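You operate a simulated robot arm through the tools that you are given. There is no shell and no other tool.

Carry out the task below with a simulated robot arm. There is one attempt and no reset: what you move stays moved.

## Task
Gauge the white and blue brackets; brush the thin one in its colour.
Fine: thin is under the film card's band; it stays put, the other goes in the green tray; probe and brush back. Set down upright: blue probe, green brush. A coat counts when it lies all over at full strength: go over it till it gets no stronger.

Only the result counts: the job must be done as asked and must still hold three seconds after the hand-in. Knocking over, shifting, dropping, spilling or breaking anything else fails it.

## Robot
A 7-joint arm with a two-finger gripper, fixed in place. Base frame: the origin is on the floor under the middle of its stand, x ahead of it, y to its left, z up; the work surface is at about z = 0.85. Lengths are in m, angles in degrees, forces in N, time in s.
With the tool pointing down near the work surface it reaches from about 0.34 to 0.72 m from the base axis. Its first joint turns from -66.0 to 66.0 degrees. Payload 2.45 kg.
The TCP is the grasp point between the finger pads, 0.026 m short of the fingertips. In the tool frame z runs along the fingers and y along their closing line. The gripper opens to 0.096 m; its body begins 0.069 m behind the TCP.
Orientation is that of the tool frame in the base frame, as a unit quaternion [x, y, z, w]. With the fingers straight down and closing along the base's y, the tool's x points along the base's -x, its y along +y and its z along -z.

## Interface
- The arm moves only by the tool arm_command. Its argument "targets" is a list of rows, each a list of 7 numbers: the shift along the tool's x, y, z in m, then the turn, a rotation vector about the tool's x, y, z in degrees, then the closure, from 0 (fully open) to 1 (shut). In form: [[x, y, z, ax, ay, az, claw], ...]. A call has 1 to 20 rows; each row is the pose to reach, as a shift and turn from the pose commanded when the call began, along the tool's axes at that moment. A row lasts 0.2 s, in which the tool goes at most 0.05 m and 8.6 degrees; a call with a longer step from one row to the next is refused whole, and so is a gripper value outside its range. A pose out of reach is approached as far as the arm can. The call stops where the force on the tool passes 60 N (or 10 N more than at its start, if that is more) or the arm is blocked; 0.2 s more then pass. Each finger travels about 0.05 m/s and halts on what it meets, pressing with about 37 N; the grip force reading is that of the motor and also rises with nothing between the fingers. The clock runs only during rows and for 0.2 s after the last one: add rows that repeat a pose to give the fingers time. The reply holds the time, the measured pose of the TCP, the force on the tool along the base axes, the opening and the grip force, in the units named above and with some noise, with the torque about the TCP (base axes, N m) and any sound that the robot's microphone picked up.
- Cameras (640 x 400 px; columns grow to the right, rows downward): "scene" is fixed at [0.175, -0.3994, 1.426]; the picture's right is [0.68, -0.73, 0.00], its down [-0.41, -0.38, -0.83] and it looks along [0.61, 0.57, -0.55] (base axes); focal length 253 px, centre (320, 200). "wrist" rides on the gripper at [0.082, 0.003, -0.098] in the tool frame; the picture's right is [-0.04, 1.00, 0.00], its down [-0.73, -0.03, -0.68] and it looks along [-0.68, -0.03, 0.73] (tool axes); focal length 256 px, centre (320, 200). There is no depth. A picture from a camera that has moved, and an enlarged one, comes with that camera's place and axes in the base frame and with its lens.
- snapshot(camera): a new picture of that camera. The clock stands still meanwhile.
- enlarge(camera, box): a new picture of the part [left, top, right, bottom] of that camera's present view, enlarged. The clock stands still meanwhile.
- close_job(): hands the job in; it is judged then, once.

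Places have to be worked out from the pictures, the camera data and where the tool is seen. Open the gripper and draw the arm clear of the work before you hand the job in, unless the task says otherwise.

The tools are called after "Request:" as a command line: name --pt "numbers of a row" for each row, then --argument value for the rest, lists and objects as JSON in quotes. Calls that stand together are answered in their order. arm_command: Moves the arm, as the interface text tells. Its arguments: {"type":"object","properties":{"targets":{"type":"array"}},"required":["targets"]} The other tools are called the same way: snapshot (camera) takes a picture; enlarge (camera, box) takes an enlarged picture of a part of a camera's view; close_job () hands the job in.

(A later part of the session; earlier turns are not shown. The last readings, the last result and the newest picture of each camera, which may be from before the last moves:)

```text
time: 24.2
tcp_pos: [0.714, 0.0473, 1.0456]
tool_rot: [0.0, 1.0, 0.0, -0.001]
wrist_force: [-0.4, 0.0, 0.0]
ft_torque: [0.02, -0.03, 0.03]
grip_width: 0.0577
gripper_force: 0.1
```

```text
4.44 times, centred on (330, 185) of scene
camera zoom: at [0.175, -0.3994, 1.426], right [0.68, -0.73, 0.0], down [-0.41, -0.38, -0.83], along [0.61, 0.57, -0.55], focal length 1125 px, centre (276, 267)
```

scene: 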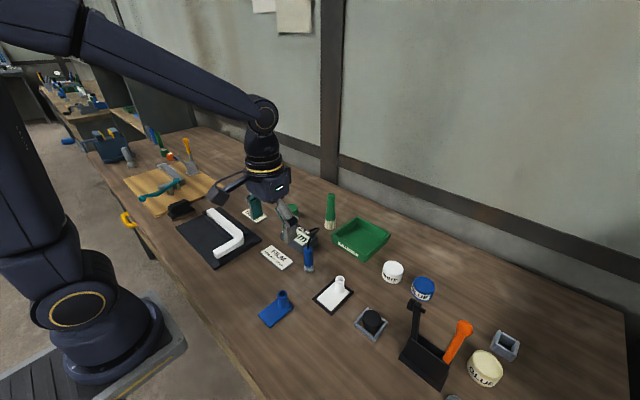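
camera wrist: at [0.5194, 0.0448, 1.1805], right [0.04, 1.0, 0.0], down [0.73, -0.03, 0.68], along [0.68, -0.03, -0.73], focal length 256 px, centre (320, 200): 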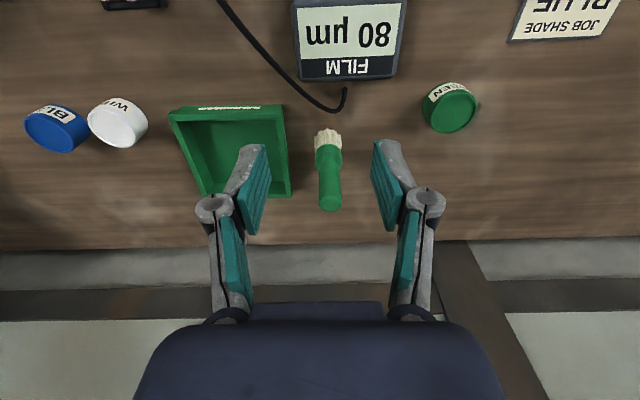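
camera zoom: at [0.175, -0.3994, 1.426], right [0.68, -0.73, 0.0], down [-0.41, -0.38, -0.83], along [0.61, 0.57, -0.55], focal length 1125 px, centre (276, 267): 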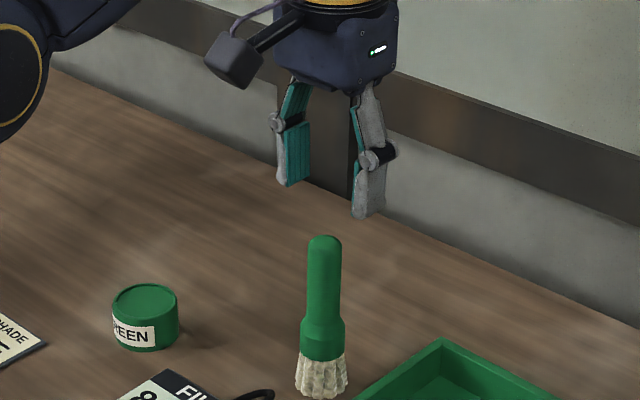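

The brush is centred between the fingers. I descend to grasp its upper handle at z 0.947, above the wider ferrule.

Request:
arm_command --pt "0 0 0.03 0 0 0 0.4" --pt "0 0 0.06 0 0 0 0.4" --pt "0 0 0.085 0 0 0 0.4" --pt "0 0 0.0982 0 0 0 0.4" --pt "0 0 0.0982 0 0 0 0.4"

Request:
snapshot --camera "wrist"

Request:
enlarge --camera "scene" --box '[270, 150, 390, 240]'

```text
time: 25.4
tcp_pos: [0.7143, 0.0493, 0.9475]
tool_rot: [0.0, 1.0, 0.0, 0.0]
wrist_force: [-0.6, -0.9, 0.3]
ft_torque: [0.01, 0.03, -0.03]
grip_width: 0.0573
gripper_force: 0.1
```

```text
taken
camera wrist: at [0.6318, 0.0531, 1.0448], right [0.04, 1.0, 0.0], down [0.73, -0.03, 0.68], along [0.68, -0.03, -0.73], focal length 256 px, centre (320, 200)
```

wrist: 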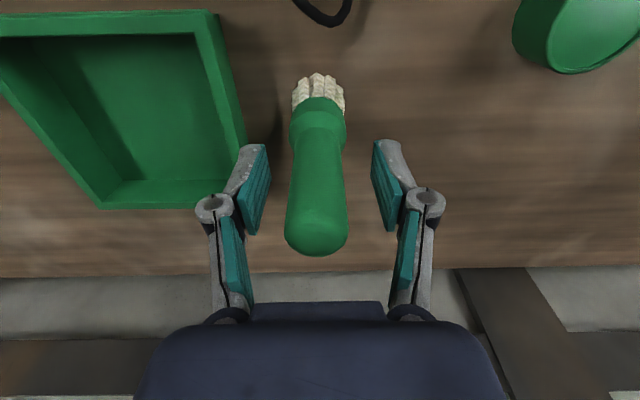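

```text
4.44 times, centred on (330, 195) of scene
camera zoom: at [0.175, -0.3994, 1.426], right [0.68, -0.73, 0.0], down [-0.41, -0.38, -0.83], along [0.61, 0.57, -0.55], focal length 1125 px, centre (276, 222)
```

zoom: 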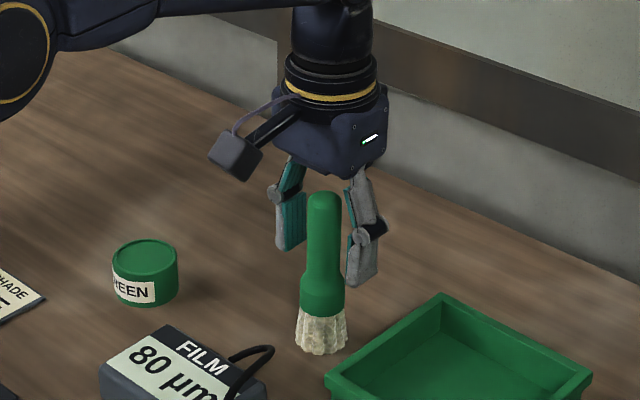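

The handle sits between the pads with about 1 mm offset; I correct that slightly and close on it.

Request:
arm_command --pt "0 -0.001 0 0 0 0 0.5" --pt "0 -0.001 0 0 0 0 0.65" --pt "0 -0.001 0 0 0 0 0.8" --pt "0 -0.001 0 0 0 0 1.0" --pt "0 -0.001 0 0 0 0 1.0" --pt "0 -0.001 0 0 0 0 1.0"

Request:
snapshot --camera "wrist"

```text
time: 26.8
tcp_pos: [0.7135, 0.0495, 0.9475]
tool_rot: [0.0, 1.0, 0.0, 0.0]
wrist_force: [0.6, 0.1, 0.2]
ft_torque: [0.0, -0.02, 0.02]
grip_width: 0.0252
gripper_force: 36.7
```

```text
taken
camera wrist: at [0.6313, 0.0518, 1.0452], right [0.04, 1.0, 0.0], down [0.73, -0.03, 0.68], along [0.68, -0.03, -0.73], focal length 256 px, centre (320, 200)
```

wrist: 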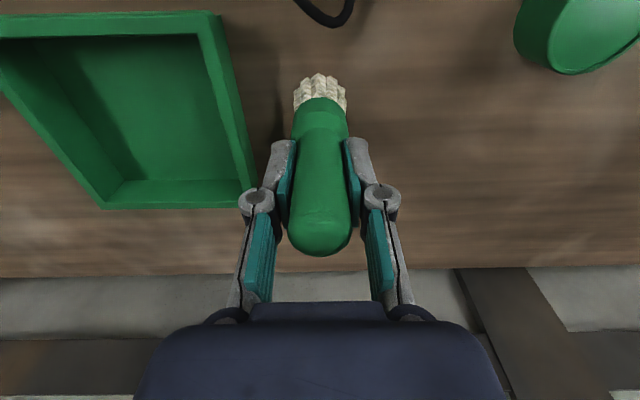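

The brush is held (25 mm, 37 N). The white jar's rim centre triangulates to about (0.662, -0.224), rim near z 0.884. I lift the brush 90 mm and carry it over the tray toward the white jar.

Request:
arm_command --pt "0 0 -0.03 0 0 0 1.0" --pt "0 0 -0.06 0 0 0 1.0" --pt "0 0 -0.09 0 0 0 1.0" --pt "0.006 -0.035 -0.09 0 0 0 1.0" --pt "0.014 -0.075 -0.09 0 0 0 1.0" --pt "0.022 -0.115 -0.09 0 0 0 1.0" --pt "0.03 -0.155 -0.09 0 0 0 1.0" --pt "0.038 -0.195 -0.09 0 0 0 1.0" --pt "0.045 -0.235 -0.09 0 0 0 1.0" --pt "0.051 -0.26 -0.09 0 0 0 1.0" --pt "0.0516 -0.2722 -0.09 0 0 0 1.0" --pt "0.0516 -0.2722 -0.09 0 0 0 1.0"

Request:
snapshot --camera "wrist"

Request:
snapshot --camera "scene"

```text
time: 29.4
tcp_pos: [0.6602, -0.2249, 1.0372]
tool_rot: [0.0, 1.0, 0.0, 0.001]
wrist_force: [0.2, -0.5, -0.9]
ft_torque: [0.02, -0.01, -0.01]
grip_width: 0.0248
gripper_force: 37.3
```

```text
taken
camera wrist: at [0.5787, -0.2218, 1.1358], right [0.04, 1.0, 0.0], down [0.73, -0.03, 0.68], along [0.68, -0.03, -0.73], focal length 256 px, centre (320, 200)
```

wrist: 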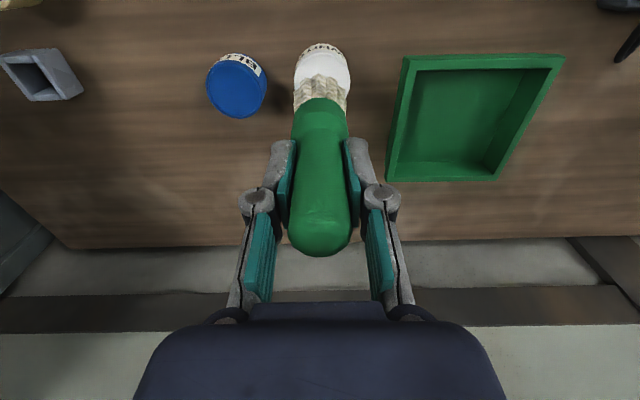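

```text
taken
```

scene: 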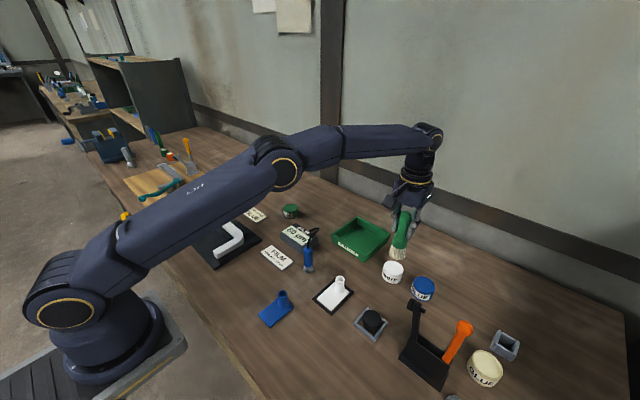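

Request:
enlarge --camera "wrist" --box '[270, 30, 370, 130]'

Request:
enlarge --camera "scene" --box '[360, 200, 450, 300]'

```text
4.00 times, centred on (320, 80) of wrist
camera zoom: at [0.5787, -0.2218, 1.1358], right [0.04, 1.0, 0.0], down [0.73, -0.03, 0.68], along [0.68, -0.03, -0.73], focal length 1024 px, centre (320, 680)
```

zoom: 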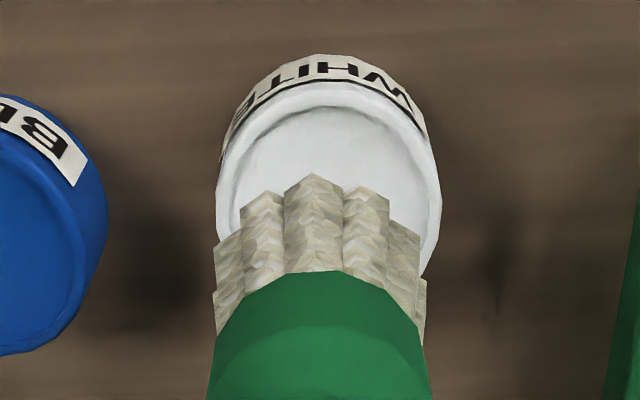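

```text
4.00 times, centred on (405, 250) of scene
camera zoom: at [0.175, -0.3994, 1.426], right [0.68, -0.73, 0.0], down [-0.41, -0.38, -0.83], along [0.61, 0.57, -0.55], focal length 1012 px, centre (-20, 0)
```

zoom: 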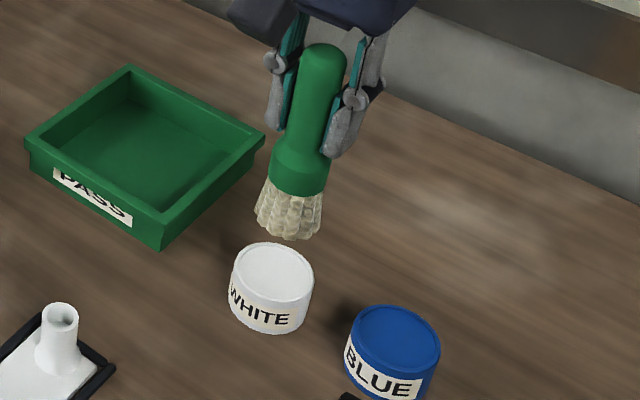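

The brush tip is within about 3 mm of the jar's centre; I shift +2 mm x, +3 mm y and lower until the tip is just at the rim height.

Request:
arm_command --pt "-0.002 0.003 0 0 0 0 1.0" --pt "-0.002 0.003 0.025 0 0 0 1.0" --pt "-0.002 0.003 0.045 0 0 0 1.0" --pt "-0.002 0.003 0.052 0 0 0 1.0"

Request:
enlarge --camera "wrist" --box '[270, 30, 370, 130]'

Request:
enlarge --camera "scene" --box '[360, 210, 450, 310]'

```text
time: 30.4
tcp_pos: [0.6633, -0.2215, 0.9836]
tool_rot: [-0.001, 1.0, 0.0, 0.0]
wrist_force: [-0.3, 1.1, -1.7]
ft_torque: [-0.01, 0.01, -0.02]
grip_width: 0.0248
gripper_force: 36.8
```

```text
4.00 times, centred on (320, 80) of wrist
camera zoom: at [0.5814, -0.2183, 1.0824], right [0.04, 1.0, 0.0], down [0.73, -0.03, 0.68], along [0.68, -0.03, -0.73], focal length 1024 px, centre (320, 680)
```

zoom: 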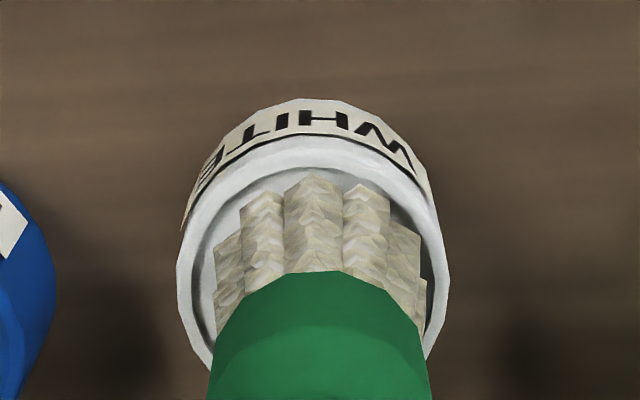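

```text
4.00 times, centred on (405, 260) of scene
camera zoom: at [0.175, -0.3994, 1.426], right [0.68, -0.73, 0.0], down [-0.41, -0.38, -0.83], along [0.61, 0.57, -0.55], focal length 1012 px, centre (-20, -40)
```

zoom: 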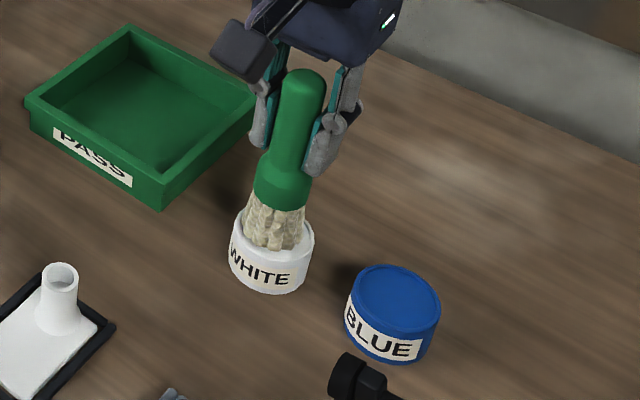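

The tip is inside the rim, about 1.5 mm too far to +y. I correct that and lower in small steps into the paint.

Request:
arm_command --pt "0 -0.0015 0 0 0 0 1.0" --pt "0 -0.0015 0.002 0 0 0 1.0" --pt "0 -0.0015 0.004 0 0 0 1.0"

Request:
enlarge --camera "wrist" --box '[270, 30, 370, 130]'

Request:
enlarge --camera "scene" --box '[380, 240, 440, 300]'

```text
time: 31.2
tcp_pos: [0.6623, -0.2231, 0.9803]
tool_rot: [0.001, 1.0, 0.0, 0.0]
wrist_force: [0.6, 0.7, -1.2]
ft_torque: [0.02, 0.02, 0.01]
grip_width: 0.0249
gripper_force: 37.8
```

```text
4.00 times, centred on (320, 80) of wrist
camera zoom: at [0.5806, -0.2196, 1.0795], right [0.04, 1.0, 0.0], down [0.73, -0.03, 0.68], along [0.68, -0.03, -0.73], focal length 1024 px, centre (320, 680)
```

zoom: 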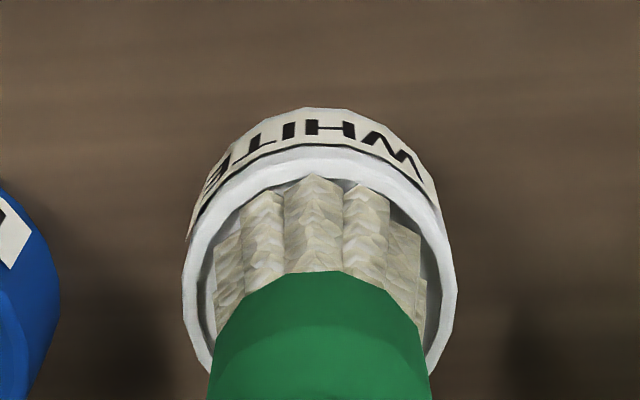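

```text
6.67 times, centred on (410, 270) of scene
camera zoom: at [0.175, -0.3994, 1.426], right [0.68, -0.73, 0.0], down [-0.41, -0.38, -0.83], along [0.61, 0.57, -0.55], focal length 1687 px, centre (-280, -267)
```

zoom: 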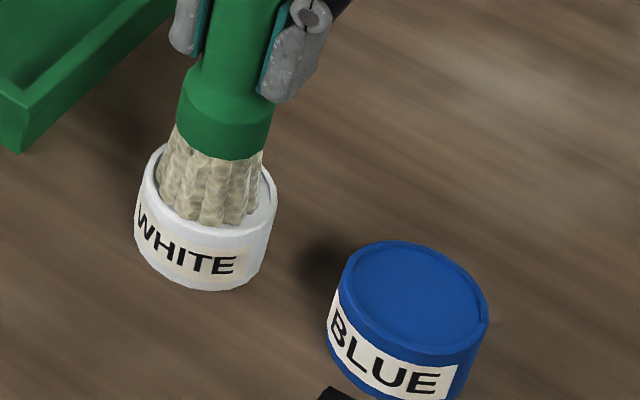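

No force yet and the bristles are still dry. I keep lowering 2 mm at a time.

Request:
arm_command --pt "0 0 0.002 0 0 0 1.0" --pt "0 0 0.004 0 0 0 1.0"

Request:
enlarge --camera "wrist" --box '[270, 30, 370, 130]'

Request:
enlarge --camera "scene" --box '[380, 240, 440, 300]'

```text
time: 31.8
tcp_pos: [0.6637, -0.2239, 0.981]
tool_rot: [0.0, 1.0, -0.001, 0.001]
wrist_force: [-5.4, 1.1, 24.3]
ft_torque: [0.15, 0.66, -0.02]
grip_width: 0.0249
gripper_force: 37.1
```

```text
4.00 times, centred on (320, 80) of wrist
camera zoom: at [0.58, -0.2194, 1.0787], right [0.04, 1.0, 0.0], down [0.73, -0.03, 0.68], along [0.68, -0.03, -0.73], focal length 1024 px, centre (320, 680)
```

zoom: 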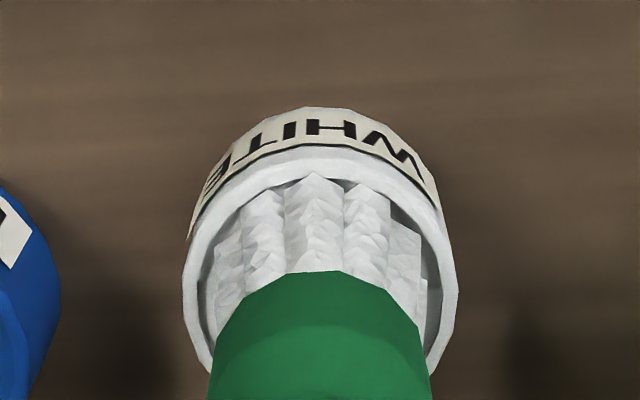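

```text
6.67 times, centred on (410, 270) of scene
camera zoom: at [0.1744, -0.3991, 1.4262], right [0.68, -0.73, 0.0], down [-0.41, -0.38, -0.83], along [0.61, 0.57, -0.55], focal length 1687 px, centre (-280, -267)
```

zoom: 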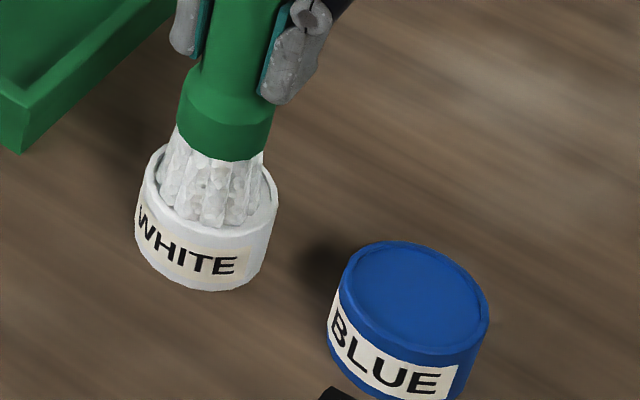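

The bristles turned white: the brush is loaded (24 N contact). I lift straight out and look at the brush.

Request:
arm_command --pt "0 0 -0.004 0 0 0 1.0" --pt "0 0 -0.02 0 0 0 1.0" --pt "0 0 -0.05 0 0 0 1.0" --pt "0 0 -0.08 0 0 0 1.0" --pt "0 0 -0.08 0 0 0 1.0"

Request:
enlarge --camera "scene" --box '[360, 200, 450, 300]'

Request:
enlarge --camera "scene" --box '[300, 260, 370, 320]'

```text
time: 33.0
tcp_pos: [0.6619, -0.2228, 1.0568]
tool_rot: [0.0, 1.0, 0.0, 0.0]
wrist_force: [1.4, 0.1, -1.0]
ft_torque: [-0.01, 0.0, 0.01]
grip_width: 0.025
gripper_force: 37.0
```

```text
4.00 times, centred on (405, 250) of scene
camera zoom: at [0.175, -0.3994, 1.426], right [0.68, -0.73, 0.0], down [-0.41, -0.38, -0.83], along [0.61, 0.57, -0.55], focal length 1012 px, centre (-20, 0)
```

zoom: 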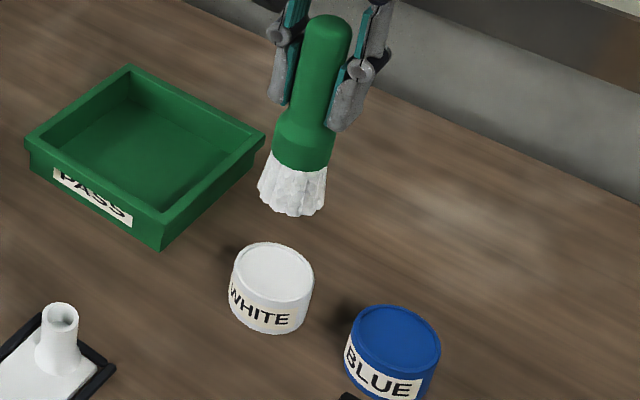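

```text
6.67 times, centred on (335, 290) of scene
camera zoom: at [0.175, -0.3994, 1.426], right [0.68, -0.73, 0.0], down [-0.41, -0.38, -0.83], along [0.61, 0.57, -0.55], focal length 1687 px, centre (220, -400)
```

zoom: 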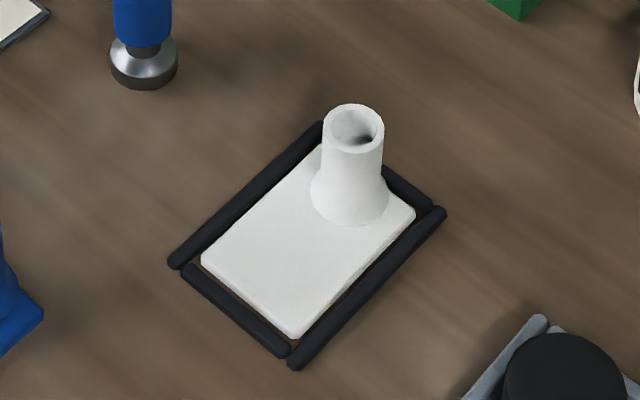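

The jar is unmoved and the brush is loaded white. I carry it over the white plate, keeping clear of the tube.

Request:
arm_command --pt "0.03 0.013 0 0 0 0 1.0" --pt "0.065 0.028 0 0 0 0 1.0" --pt "0.1 0.043 0 0 0 0 1.0" --pt "0.135 0.058 0 0 0 0 1.0" --pt "0.165 0.07 0 0 0 0 1.0" --pt "0.179 0.0775 0 0 0 0 1.0" --pt "0.179 0.0775 0.03 0 0 0 1.0" --pt "0.179 0.0775 0.06 0 0 0 1.0" --pt "0.179 0.0775 0.085 0 0 0 1.0" --pt "0.179 0.0775 0.085 0 0 0 1.0"

Request:
enlarge --camera "wrist" --box '[250, 20, 390, 140]'

Request:
enlarge --camera "scene" --box '[290, 230, 390, 320]'

```text
time: 35.2
tcp_pos: [0.4837, -0.1445, 0.972]
tool_rot: [0.0, 1.0, 0.001, 0.0]
wrist_force: [-0.5, 0.1, -0.5]
ft_torque: [0.03, 0.0, -0.01]
grip_width: 0.0245
gripper_force: 36.6
```

```text
3.33 times, centred on (320, 80) of wrist
camera zoom: at [0.4013, -0.1416, 1.0712], right [0.04, 1.0, 0.0], down [0.73, -0.03, 0.68], along [0.68, -0.03, -0.73], focal length 853 px, centre (320, 600)
```

zoom: 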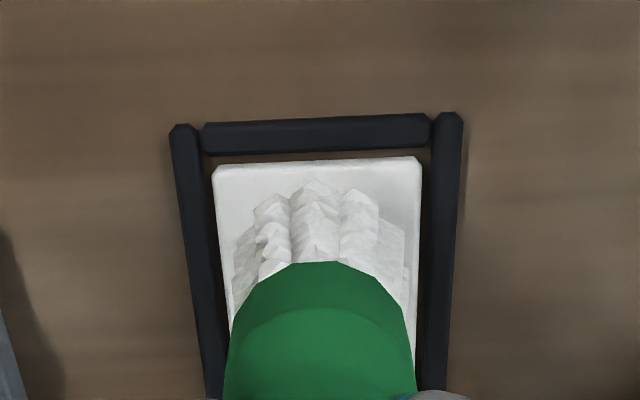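

```text
4.44 times, centred on (340, 275) of scene
camera zoom: at [0.175, -0.3994, 1.426], right [0.68, -0.73, 0.0], down [-0.41, -0.38, -0.83], along [0.61, 0.57, -0.55], focal length 1125 px, centre (231, -133)
```

zoom: 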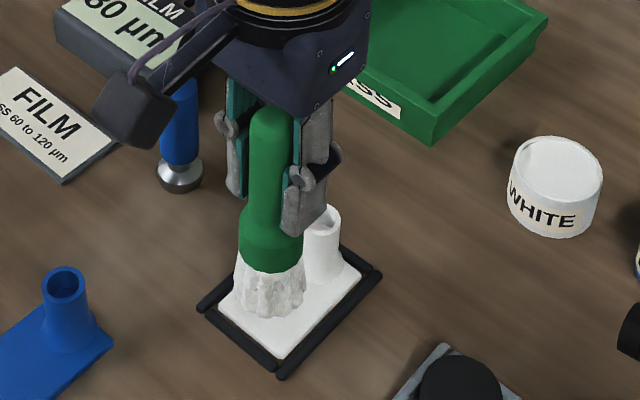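

The brush is centred over the plate, tip about 20 mm above it. I lower to near contact.

Request:
arm_command --pt "0 0 0.008 0 0 0 1.0" --pt "0 0 0.014 0 0 0 1.0" --pt "0 0 0.016 0 0 0 1.0" --pt "0 0 0.017 0 0 0 1.0"

Request:
enlarge --camera "wrist" --box '[250, 20, 390, 140]'

Request:
enlarge --camera "scene" --box '[290, 230, 390, 320]'

```text
time: 36.2
tcp_pos: [0.4831, -0.1445, 0.9548]
tool_rot: [0.0, 1.0, -0.001, 0.001]
wrist_force: [0.4, -1.1, -0.3]
ft_torque: [0.01, -0.03, 0.0]
grip_width: 0.0248
gripper_force: 36.7
```

```text
3.33 times, centred on (320, 80) of wrist
camera zoom: at [0.4011, -0.1418, 1.0541], right [0.04, 1.0, 0.0], down [0.73, -0.03, 0.68], along [0.68, -0.03, -0.73], focal length 853 px, centre (320, 600)
```

zoom: 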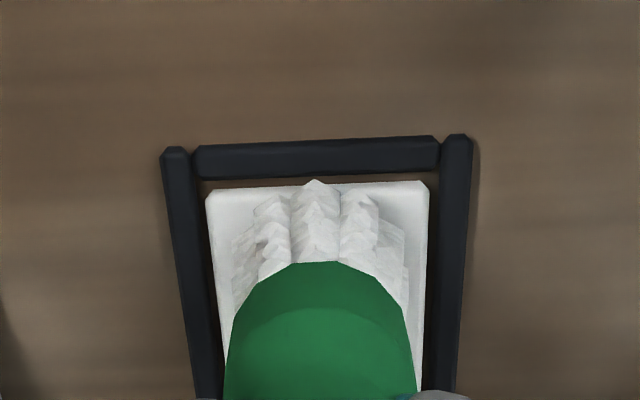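

```text
4.44 times, centred on (340, 275) of scene
camera zoom: at [0.175, -0.3994, 1.426], right [0.68, -0.73, 0.0], down [-0.41, -0.38, -0.83], along [0.61, 0.57, -0.55], focal length 1125 px, centre (231, -133)
```

zoom: 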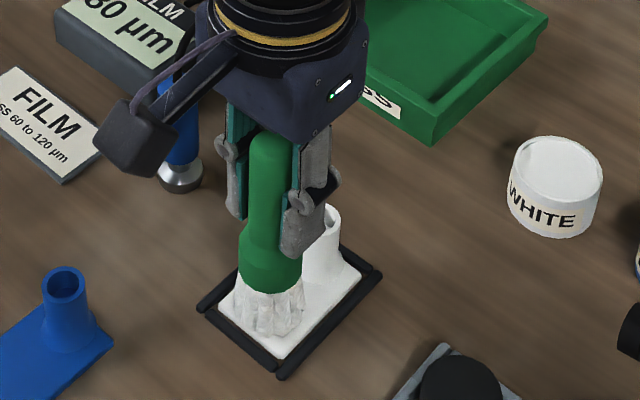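

No contact yet (force near zero). I step down by 1 mm.

Request:
arm_command --pt "0 0 0.001 0 0 0 1.0" --pt "0 0 0.002 0 0 0 1.0"

```text
time: 36.8
tcp_pos: [0.484, -0.1452, 0.9532]
tool_rot: [0.0, 1.0, -0.001, 0.0]
wrist_force: [-0.5, -0.2, -1.5]
ft_torque: [-0.04, 0.01, 0.01]
grip_width: 0.0249
gripper_force: 37.4
```

Request:
arm_command --pt "0 0 0.0008 0 0 0 1.0" --pt "0 0 0.0008 0 0 0 1.0"

```text
time: 37.4
tcp_pos: [0.4828, -0.1457, 0.9531]
tool_rot: [0.0, 1.0, 0.001, 0.001]
wrist_force: [-0.1, 0.1, 5.8]
ft_torque: [0.06, -0.03, 0.0]
grip_width: 0.0247
gripper_force: 37.0
```

Contact at about 6 N. I look at the plate for any change of appearance before sweeping.

Request:
enlarge --camera "wrist" --box '[280, 40, 360, 110]'

Request:
enlarge --camera "scene" --box '[310, 260, 370, 320]'

```text
5.71 times, centred on (320, 75) of wrist
camera zoom: at [0.4012, -0.1423, 1.0509], right [0.04, 1.0, 0.0], down [0.73, -0.03, 0.68], along [0.68, -0.03, -0.73], focal length 1463 px, centre (320, 914)
```

zoom: 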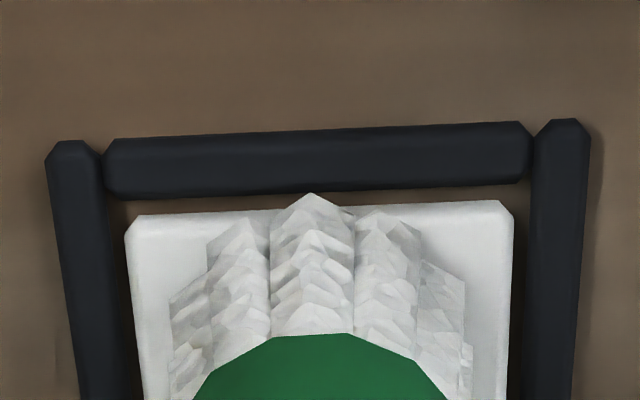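

```text
6.67 times, centred on (340, 290) of scene
camera zoom: at [0.1749, -0.3993, 1.4261], right [0.68, -0.73, 0.0], down [-0.41, -0.38, -0.83], along [0.61, 0.57, -0.55], focal length 1687 px, centre (187, -400)
```

zoom: 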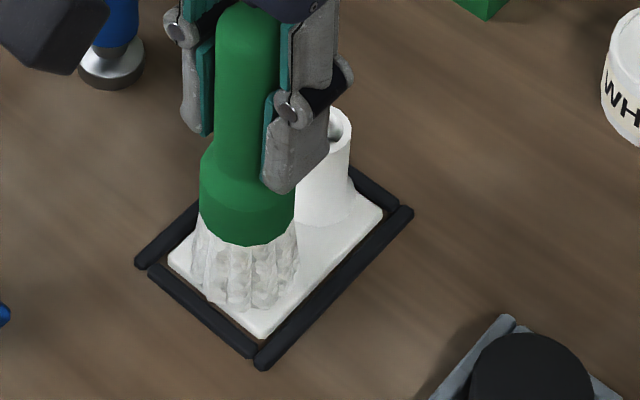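

The bristles are on the plate. I make short sweeps over the front part, staying clear of the tube and the nest bars.

Request:
arm_command --pt "-0.002 0 0 0 0 0 1.0" --pt "-0.002 0.0025 0 0 0 0 1.0" --pt "-0.002 0.0045 0 0 0 0 1.0" --pt "-0.002 0.0 0 0 0 0 1.0" --pt "-0.002 -0.0045 0 0 0 0 1.0" --pt "-0.004 -0.0045 0 0 0 0 1.0" --pt "-0.004 0.0 0 0 0 0 1.0" --pt "-0.004 0.0045 0 0 0 0 1.0" --pt "-0.001 0.0045 0 0 0 0 1.0" --pt "-0.001 0.0 0 0 0 0 1.0" --pt "-0.001 -0.0045 0 0 0 0 1.0" --pt "-0.002 0 0 0 0 0 1.0"

Request:
enlarge --camera "wrist" --box '[280, 40, 360, 110]'

Request:
enlarge --camera "scene" --box '[310, 260, 370, 320]'

```text
time: 40.0
tcp_pos: [0.4859, -0.1475, 0.9522]
tool_rot: [0.001, 1.0, 0.0, 0.0]
wrist_force: [-0.8, -3.0, 7.9]
ft_torque: [-0.3, 0.08, -0.03]
grip_width: 0.0251
gripper_force: 37.0
```

```text
5.71 times, centred on (320, 75) of wrist
camera zoom: at [0.4028, -0.1433, 1.0508], right [0.04, 1.0, 0.0], down [0.73, -0.03, 0.68], along [0.68, -0.03, -0.73], focal length 1463 px, centre (320, 914)
```

zoom: 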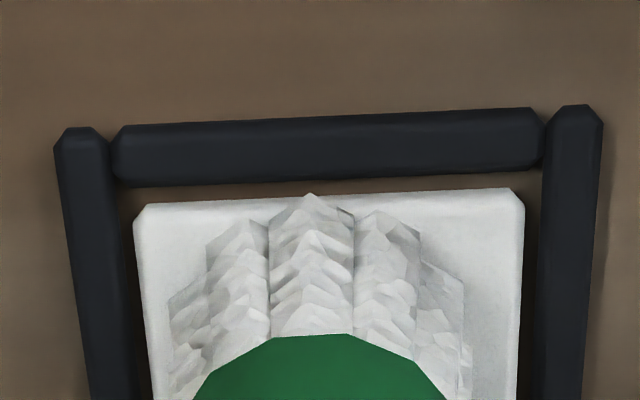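

```text
6.67 times, centred on (340, 290) of scene
camera zoom: at [0.1748, -0.3994, 1.426], right [0.68, -0.73, 0.0], down [-0.41, -0.38, -0.83], along [0.61, 0.57, -0.55], focal length 1687 px, centre (187, -400)
```

zoom: 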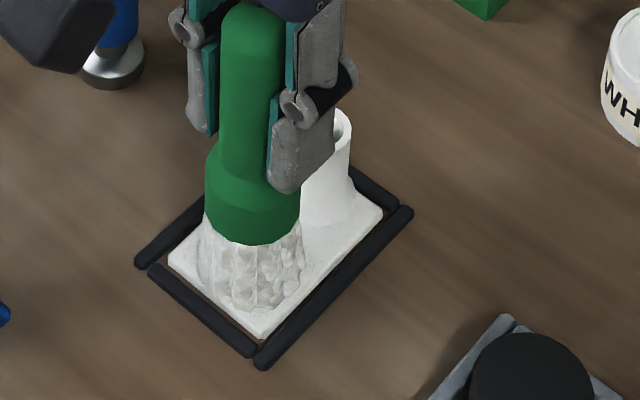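

The bracket holds still. I lift the brush to compare the plate's surface before and after.

Request:
arm_command --pt "-0.002 0 -0.01 0 0 0 1.0" --pt "-0.002 0 -0.04 0 0 0 1.0" --pt "-0.002 0.02 -0.08 0 0 0 1.0" --pt "-0.002 0.06 -0.09 0 0 0 1.0" --pt "-0.002 0.06 -0.09 0 0 0 1.0"

Request:
enlarge --camera "scene" --box '[310, 265, 360, 315]'

Request:
snapshot --camera "wrist"

```text
time: 41.2
tcp_pos: [0.4889, -0.0846, 1.0416]
tool_rot: [0.0, 1.0, 0.0, 0.0]
wrist_force: [-0.4, 0.2, -1.5]
ft_torque: [0.0, -0.02, 0.01]
grip_width: 0.0249
gripper_force: 37.4
```

```text
8.00 times, centred on (335, 290) of scene
camera zoom: at [0.175, -0.3993, 1.426], right [0.68, -0.73, 0.0], down [-0.41, -0.38, -0.83], along [0.61, 0.57, -0.55], focal length 2024 px, centre (200, -520)
```

zoom: 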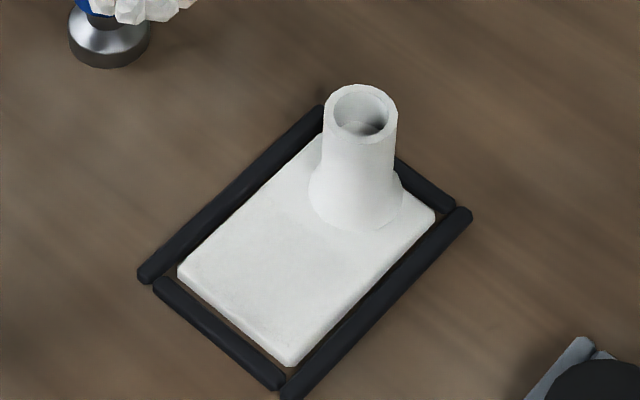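

```text
taken
camera wrist: at [0.4066, -0.0816, 1.1406], right [0.04, 1.0, 0.0], down [0.73, -0.03, 0.68], along [0.68, -0.03, -0.73], focal length 256 px, centre (320, 200)
```

wrist: 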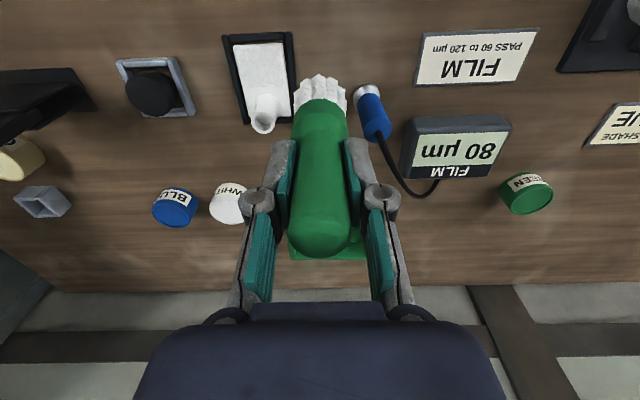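

I zoom in on the plate from the wrist camera, which now sees it beside the brush.

Request:
enlarge --camera "wrist" --box '[215, 25, 305, 140]'

Request:
enlarge --camera "scene" --box '[318, 272, 352, 306]'

```text
3.48 times, centred on (260, 82) of wrist
camera zoom: at [0.4066, -0.0816, 1.1406], right [0.04, 1.0, 0.0], down [0.73, -0.03, 0.68], along [0.68, -0.03, -0.73], focal length 890 px, centre (529, 609)
```

zoom: 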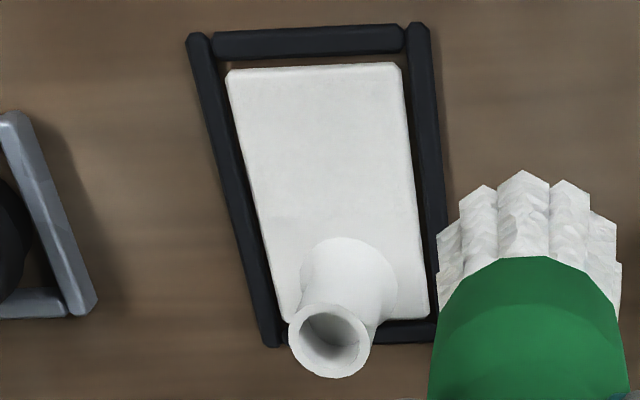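

```text
11.76 times, centred on (335, 289) of scene
camera zoom: at [0.175, -0.3993, 1.426], right [0.68, -0.73, 0.0], down [-0.41, -0.38, -0.83], along [0.61, 0.57, -0.55], focal length 2977 px, centre (144, -847)
```

zoom: 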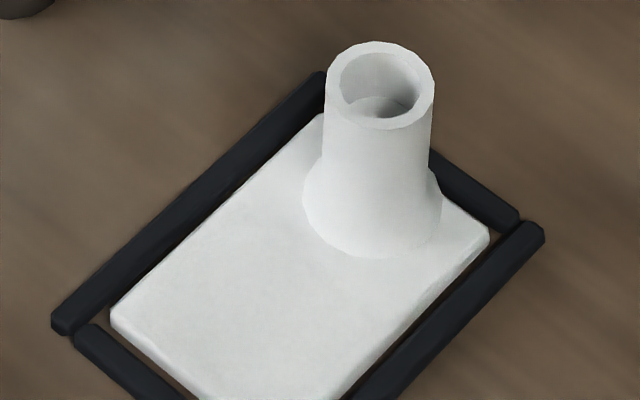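

I enlarge the plate surface further to see where the fresh coat lies.

Request:
enlarge --camera "wrist" --box '[235, 35, 285, 75]'

Request:
enlarge --camera "wrist" --box '[245, 70, 295, 140]'

```text
10.00 times, centred on (260, 55) of wrist
camera zoom: at [0.4066, -0.0816, 1.1406], right [0.04, 1.0, 0.0], down [0.73, -0.03, 0.68], along [0.68, -0.03, -0.73], focal length 2560 px, centre (920, 1650)
```

zoom: 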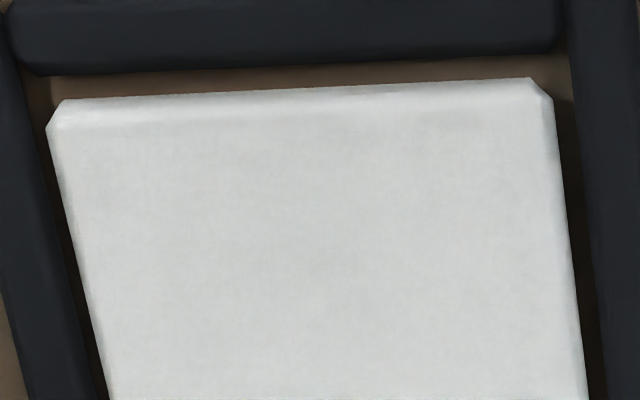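

```text
5.71 times, centred on (270, 105) of wrist
camera zoom: at [0.4066, -0.0816, 1.1406], right [0.04, 1.0, 0.0], down [0.73, -0.03, 0.68], along [0.68, -0.03, -0.73], focal length 1463 px, centre (606, 743)
```

zoom: 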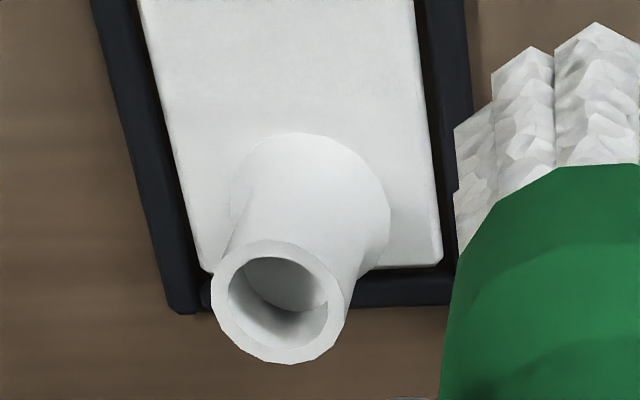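

I compare the texture beside the tube (not brushed yet) with the front part.

Request:
enlarge --camera "wrist" --box '[265, 80, 297, 120]'

Request:
enlarge --camera "wrist" --box '[240, 60, 280, 90]'

Request:
enlarge --camera "scene" --box '[330, 278, 352, 298]'

```text
10.00 times, centred on (281, 100) of wrist
camera zoom: at [0.4066, -0.0816, 1.1406], right [0.04, 1.0, 0.0], down [0.73, -0.03, 0.68], along [0.68, -0.03, -0.73], focal length 2560 px, centre (710, 1200)
```

zoom: 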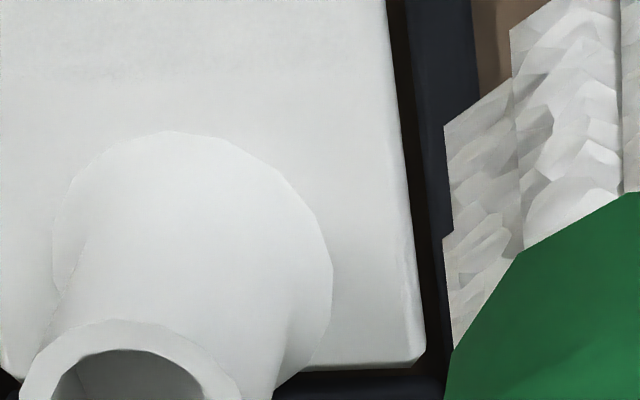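

```text
13.33 times, centred on (260, 75) of wrist
camera zoom: at [0.4066, -0.0816, 1.1406], right [0.04, 1.0, 0.0], down [0.73, -0.03, 0.68], along [0.68, -0.03, -0.73], focal length 3413 px, centre (1120, 1867)
```

zoom: 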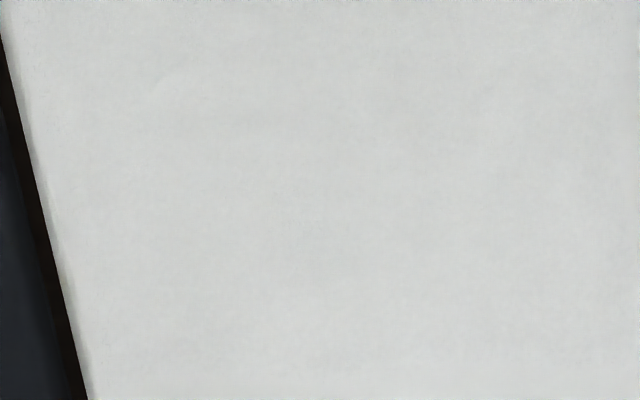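

```text
16.00 times, centred on (341, 288) of scene
camera zoom: at [0.175, -0.3993, 1.426], right [0.68, -0.73, 0.0], down [-0.41, -0.38, -0.83], along [0.61, 0.57, -0.55], focal length 4049 px, centre (-16, -1208)
```

zoom: 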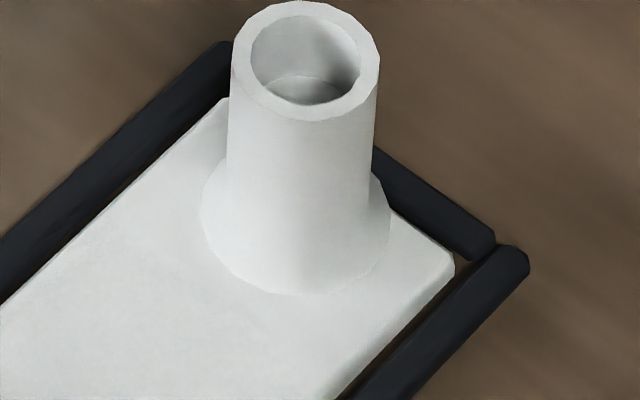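

There seems to be a faint edge where mottled coat ends just before the tube. I zoom in on that edge to see its shape.

Request:
enlarge --camera "wrist" --box '[246, 78, 290, 98]'

Request:
enlarge --camera "wrist" --box '[232, 36, 262, 60]'

Request:
enlarge --camera "wrist" --box '[258, 36, 288, 60]'

```text
14.55 times, centred on (268, 88) of wrist
camera zoom: at [0.4066, -0.0816, 1.1406], right [0.04, 1.0, 0.0], down [0.73, -0.03, 0.68], along [0.68, -0.03, -0.73], focal length 3724 px, centre (1076, 1829)
```

zoom: 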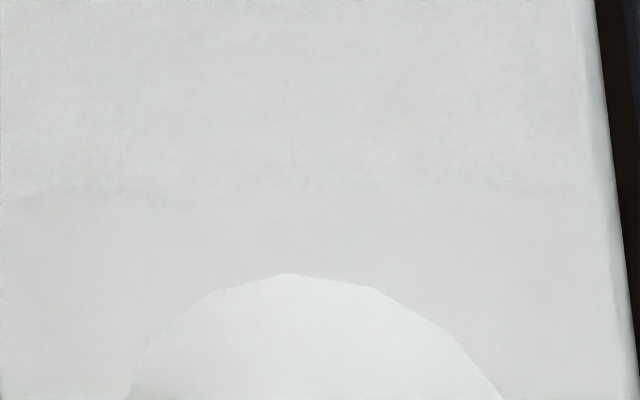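

```text
16.00 times, centred on (247, 48) of wrist
camera zoom: at [0.4066, -0.0816, 1.1406], right [0.04, 1.0, 0.0], down [0.73, -0.03, 0.68], along [0.68, -0.03, -0.73], focal length 4096 px, centre (1488, 2632)
```

zoom: 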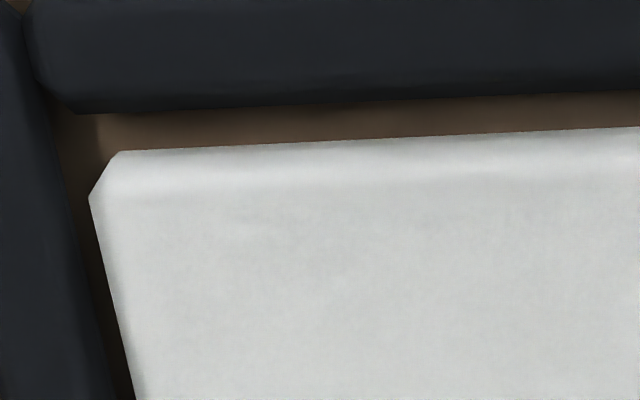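

```text
16.00 times, centred on (273, 48) of wrist
camera zoom: at [0.4066, -0.0816, 1.1406], right [0.04, 1.0, 0.0], down [0.73, -0.03, 0.68], along [0.68, -0.03, -0.73], focal length 4096 px, centre (1072, 2632)
```

zoom: 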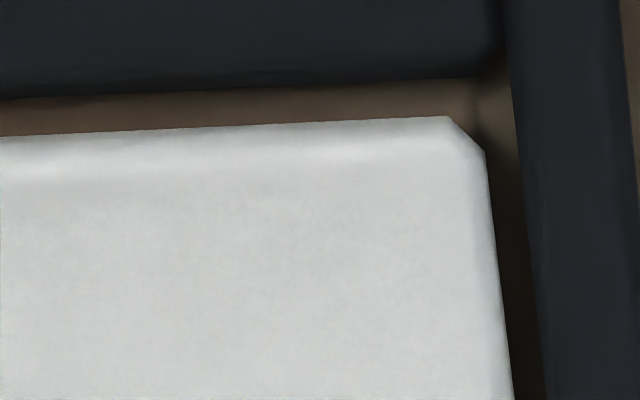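

The coat shows as a faint mottling on a rectangular panel from the near edge to about x 0.504, the full plate width. I'll go over it more, including its corners; first I test whether the nest bars sit higher than the plate by lowering at a corner position.

Request:
arm_command --pt "0.005 -0.035 0.01 0 0 0 1.0" --pt "0.0102 -0.0688 0.02 0 0 0 1.0" --pt "0.0102 -0.0688 0.05 0 0 0 1.0" --pt "0.0102 -0.0688 0.08 0 0 0 1.0" --pt "0.0102 -0.0688 0.086 0 0 0 1.0" --pt "0.0102 -0.0688 0.087 0 0 0 1.0"

Request:
enlarge --camera "wrist" --box '[280, 40, 360, 110]'

Request:
enlarge --camera "scene" --box '[310, 260, 370, 320]'

```text
time: 42.6
tcp_pos: [0.4776, -0.1547, 0.9546]
tool_rot: [-0.001, 1.0, 0.0, 0.0]
wrist_force: [-0.2, -0.5, -0.8]
ft_torque: [-0.01, -0.03, 0.02]
grip_width: 0.0245
gripper_force: 37.0
```

```text
5.71 times, centred on (320, 75) of wrist
camera zoom: at [0.3952, -0.1508, 1.0532], right [0.04, 1.0, 0.0], down [0.73, -0.03, 0.68], along [0.68, -0.03, -0.73], focal length 1463 px, centre (320, 914)
```

zoom: 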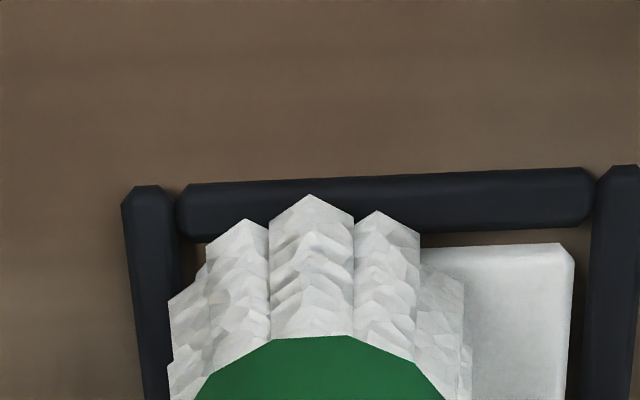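

```text
6.67 times, centred on (340, 290) of scene
camera zoom: at [0.175, -0.3994, 1.426], right [0.68, -0.73, 0.0], down [-0.41, -0.38, -0.83], along [0.61, 0.57, -0.55], focal length 1687 px, centre (187, -400)
```

zoom: 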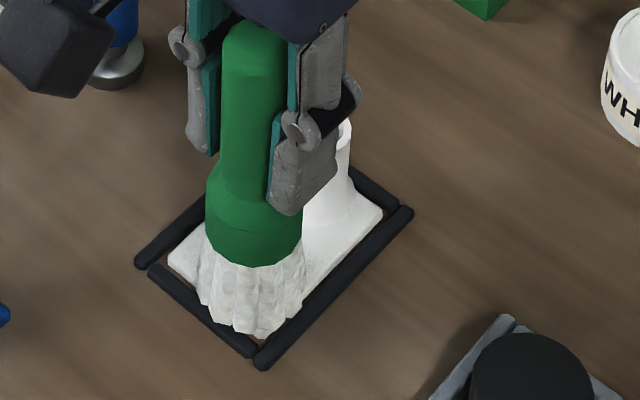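

No bar contact at this height. I go down in sub-millimetre steps to touch.

Request:
arm_command --pt "0 0 0.001 0 0 0 1.0" --pt "0 0 0.0018 0 0 0 1.0"

```text
time: 43.2
tcp_pos: [0.4769, -0.1548, 0.9533]
tool_rot: [0.0, 1.0, 0.0, 0.0]
wrist_force: [-0.1, 0.4, -1.2]
ft_torque: [-0.01, 0.01, 0.02]
grip_width: 0.0248
gripper_force: 37.0
```

Request:
arm_command --pt "0 0 0.0006 0 0 0 1.0" --pt "0 0 0.001 0 0 0 1.0"

```text
time: 43.8
tcp_pos: [0.4779, -0.1536, 0.9525]
tool_rot: [0.0, 1.0, 0.0, 0.0]
wrist_force: [-1.0, 1.3, 2.0]
ft_torque: [0.04, 0.0, 0.01]
grip_width: 0.0248
gripper_force: 37.0
```

Contact here comes at the same height as the plate, so the bars do not stick up. I now sweep over the whole panel including its corners at light pressure.

Request:
arm_command --pt "0 0 0.0005 0 0 0 1.0" --pt "0 0.006 0.0005 0 0 0 1.0" --pt "0 0.0125 0.0005 0 0 0 1.0" --pt "0 0.0185 0.0005 0 0 0 1.0" --pt "-0.005 0.0195 0.0005 0 0 0 1.0" --pt "-0.0105 0.0205 0.0005 0 0 0 1.0" --pt "-0.007 0.015 0.0005 0 0 0 1.0" --pt "-0.0065 0.009 0.0005 0 0 0 1.0" --pt "-0.007 0.003 0.0005 0 0 0 1.0" --pt "-0.0105 -0.0025 0.0005 0 0 0 1.0" --pt "-0.005 -0.001 0.0005 0 0 0 1.0" --pt "0 0 0.0005 0 0 0 1.0"

Request:
enlarge --camera "scene" --box '[310, 260, 370, 320]'

Request:
enlarge --camera "wrist" --box '[280, 40, 360, 110]'

```text
time: 46.4
tcp_pos: [0.478, -0.154, 0.9525]
tool_rot: [-0.001, 1.0, 0.0, 0.0]
wrist_force: [1.6, -0.2, 0.4]
ft_torque: [-0.01, 0.0, 0.0]
grip_width: 0.0245
gripper_force: 37.0
```

```text
6.67 times, centred on (340, 290) of scene
camera zoom: at [0.175, -0.3994, 1.426], right [0.68, -0.73, 0.0], down [-0.41, -0.38, -0.83], along [0.61, 0.57, -0.55], focal length 1687 px, centre (187, -400)
```

zoom: 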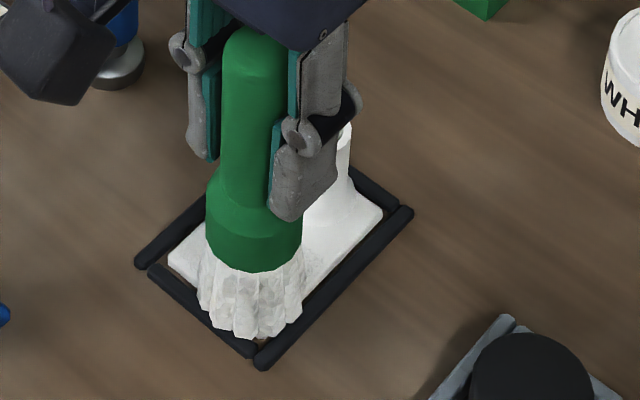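

```text
5.71 times, centred on (320, 75) of wrist
camera zoom: at [0.3948, -0.1514, 1.051], right [0.04, 1.0, 0.0], down [0.73, -0.03, 0.68], along [0.68, -0.03, -0.73], focal length 1463 px, centre (320, 914)
```

zoom: 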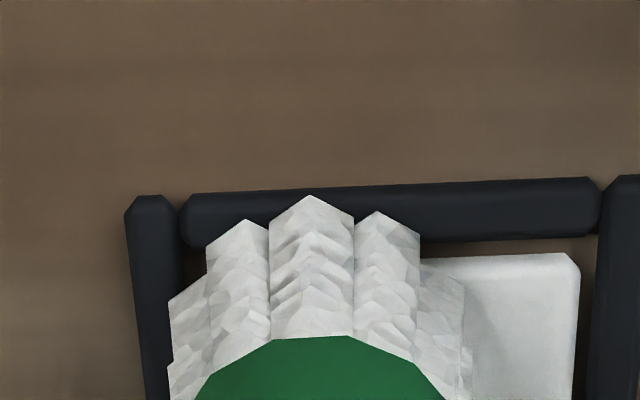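

Only light contact remains (about 1.5 N). I press 0.7 mm more and repeat the sweep over the whole panel.

Request:
arm_command --pt "0 0 0.0007 0 0 0 1.0" --pt "0 0.006 0.0007 0 0 0 1.0" --pt "0 0.0125 0.0007 0 0 0 1.0" --pt "0 0.0185 0.0007 0 0 0 1.0" --pt "-0.005 0.0195 0.0007 0 0 0 1.0" --pt "-0.0105 0.0205 0.0007 0 0 0 1.0" --pt "-0.007 0.015 0.0007 0 0 0 1.0" --pt "-0.0065 0.009 0.0007 0 0 0 1.0" --pt "-0.007 0.003 0.0007 0 0 0 1.0" --pt "-0.0105 -0.0025 0.0007 0 0 0 1.0" --pt "-0.005 -0.001 0.0007 0 0 0 1.0" --pt "-0.003 0.006 0.0007 0 0 0 1.0" --pt "-0.003 0.0125 0.0007 0 0 0 1.0" --pt "-0.003 0.0185 0.0007 0 0 0 1.0" --pt "-0.0065 0.0125 0.0007 0 0 0 1.0" --pt "-0.0065 0.006 0.0007 0 0 0 1.0" --pt "-0.005 0.009 0.0007 0 0 0 1.0"

Request:
enlarge --camera "scene" --box '[310, 260, 370, 320]'

```text
time: 50.0
tcp_pos: [0.4813, -0.146, 0.9496]
tool_rot: [0.0, 1.0, 0.0, -0.001]
wrist_force: [1.8, 0.0, 2.8]
ft_torque: [-0.13, -0.2, 0.02]
grip_width: 0.0246
gripper_force: 37.7
```

```text
6.67 times, centred on (340, 290) of scene
camera zoom: at [0.175, -0.3994, 1.426], right [0.68, -0.73, 0.0], down [-0.41, -0.38, -0.83], along [0.61, 0.57, -0.55], focal length 1687 px, centre (187, -400)
```

zoom: 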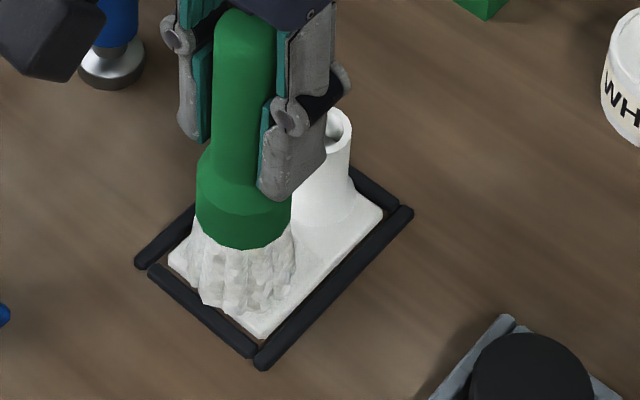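

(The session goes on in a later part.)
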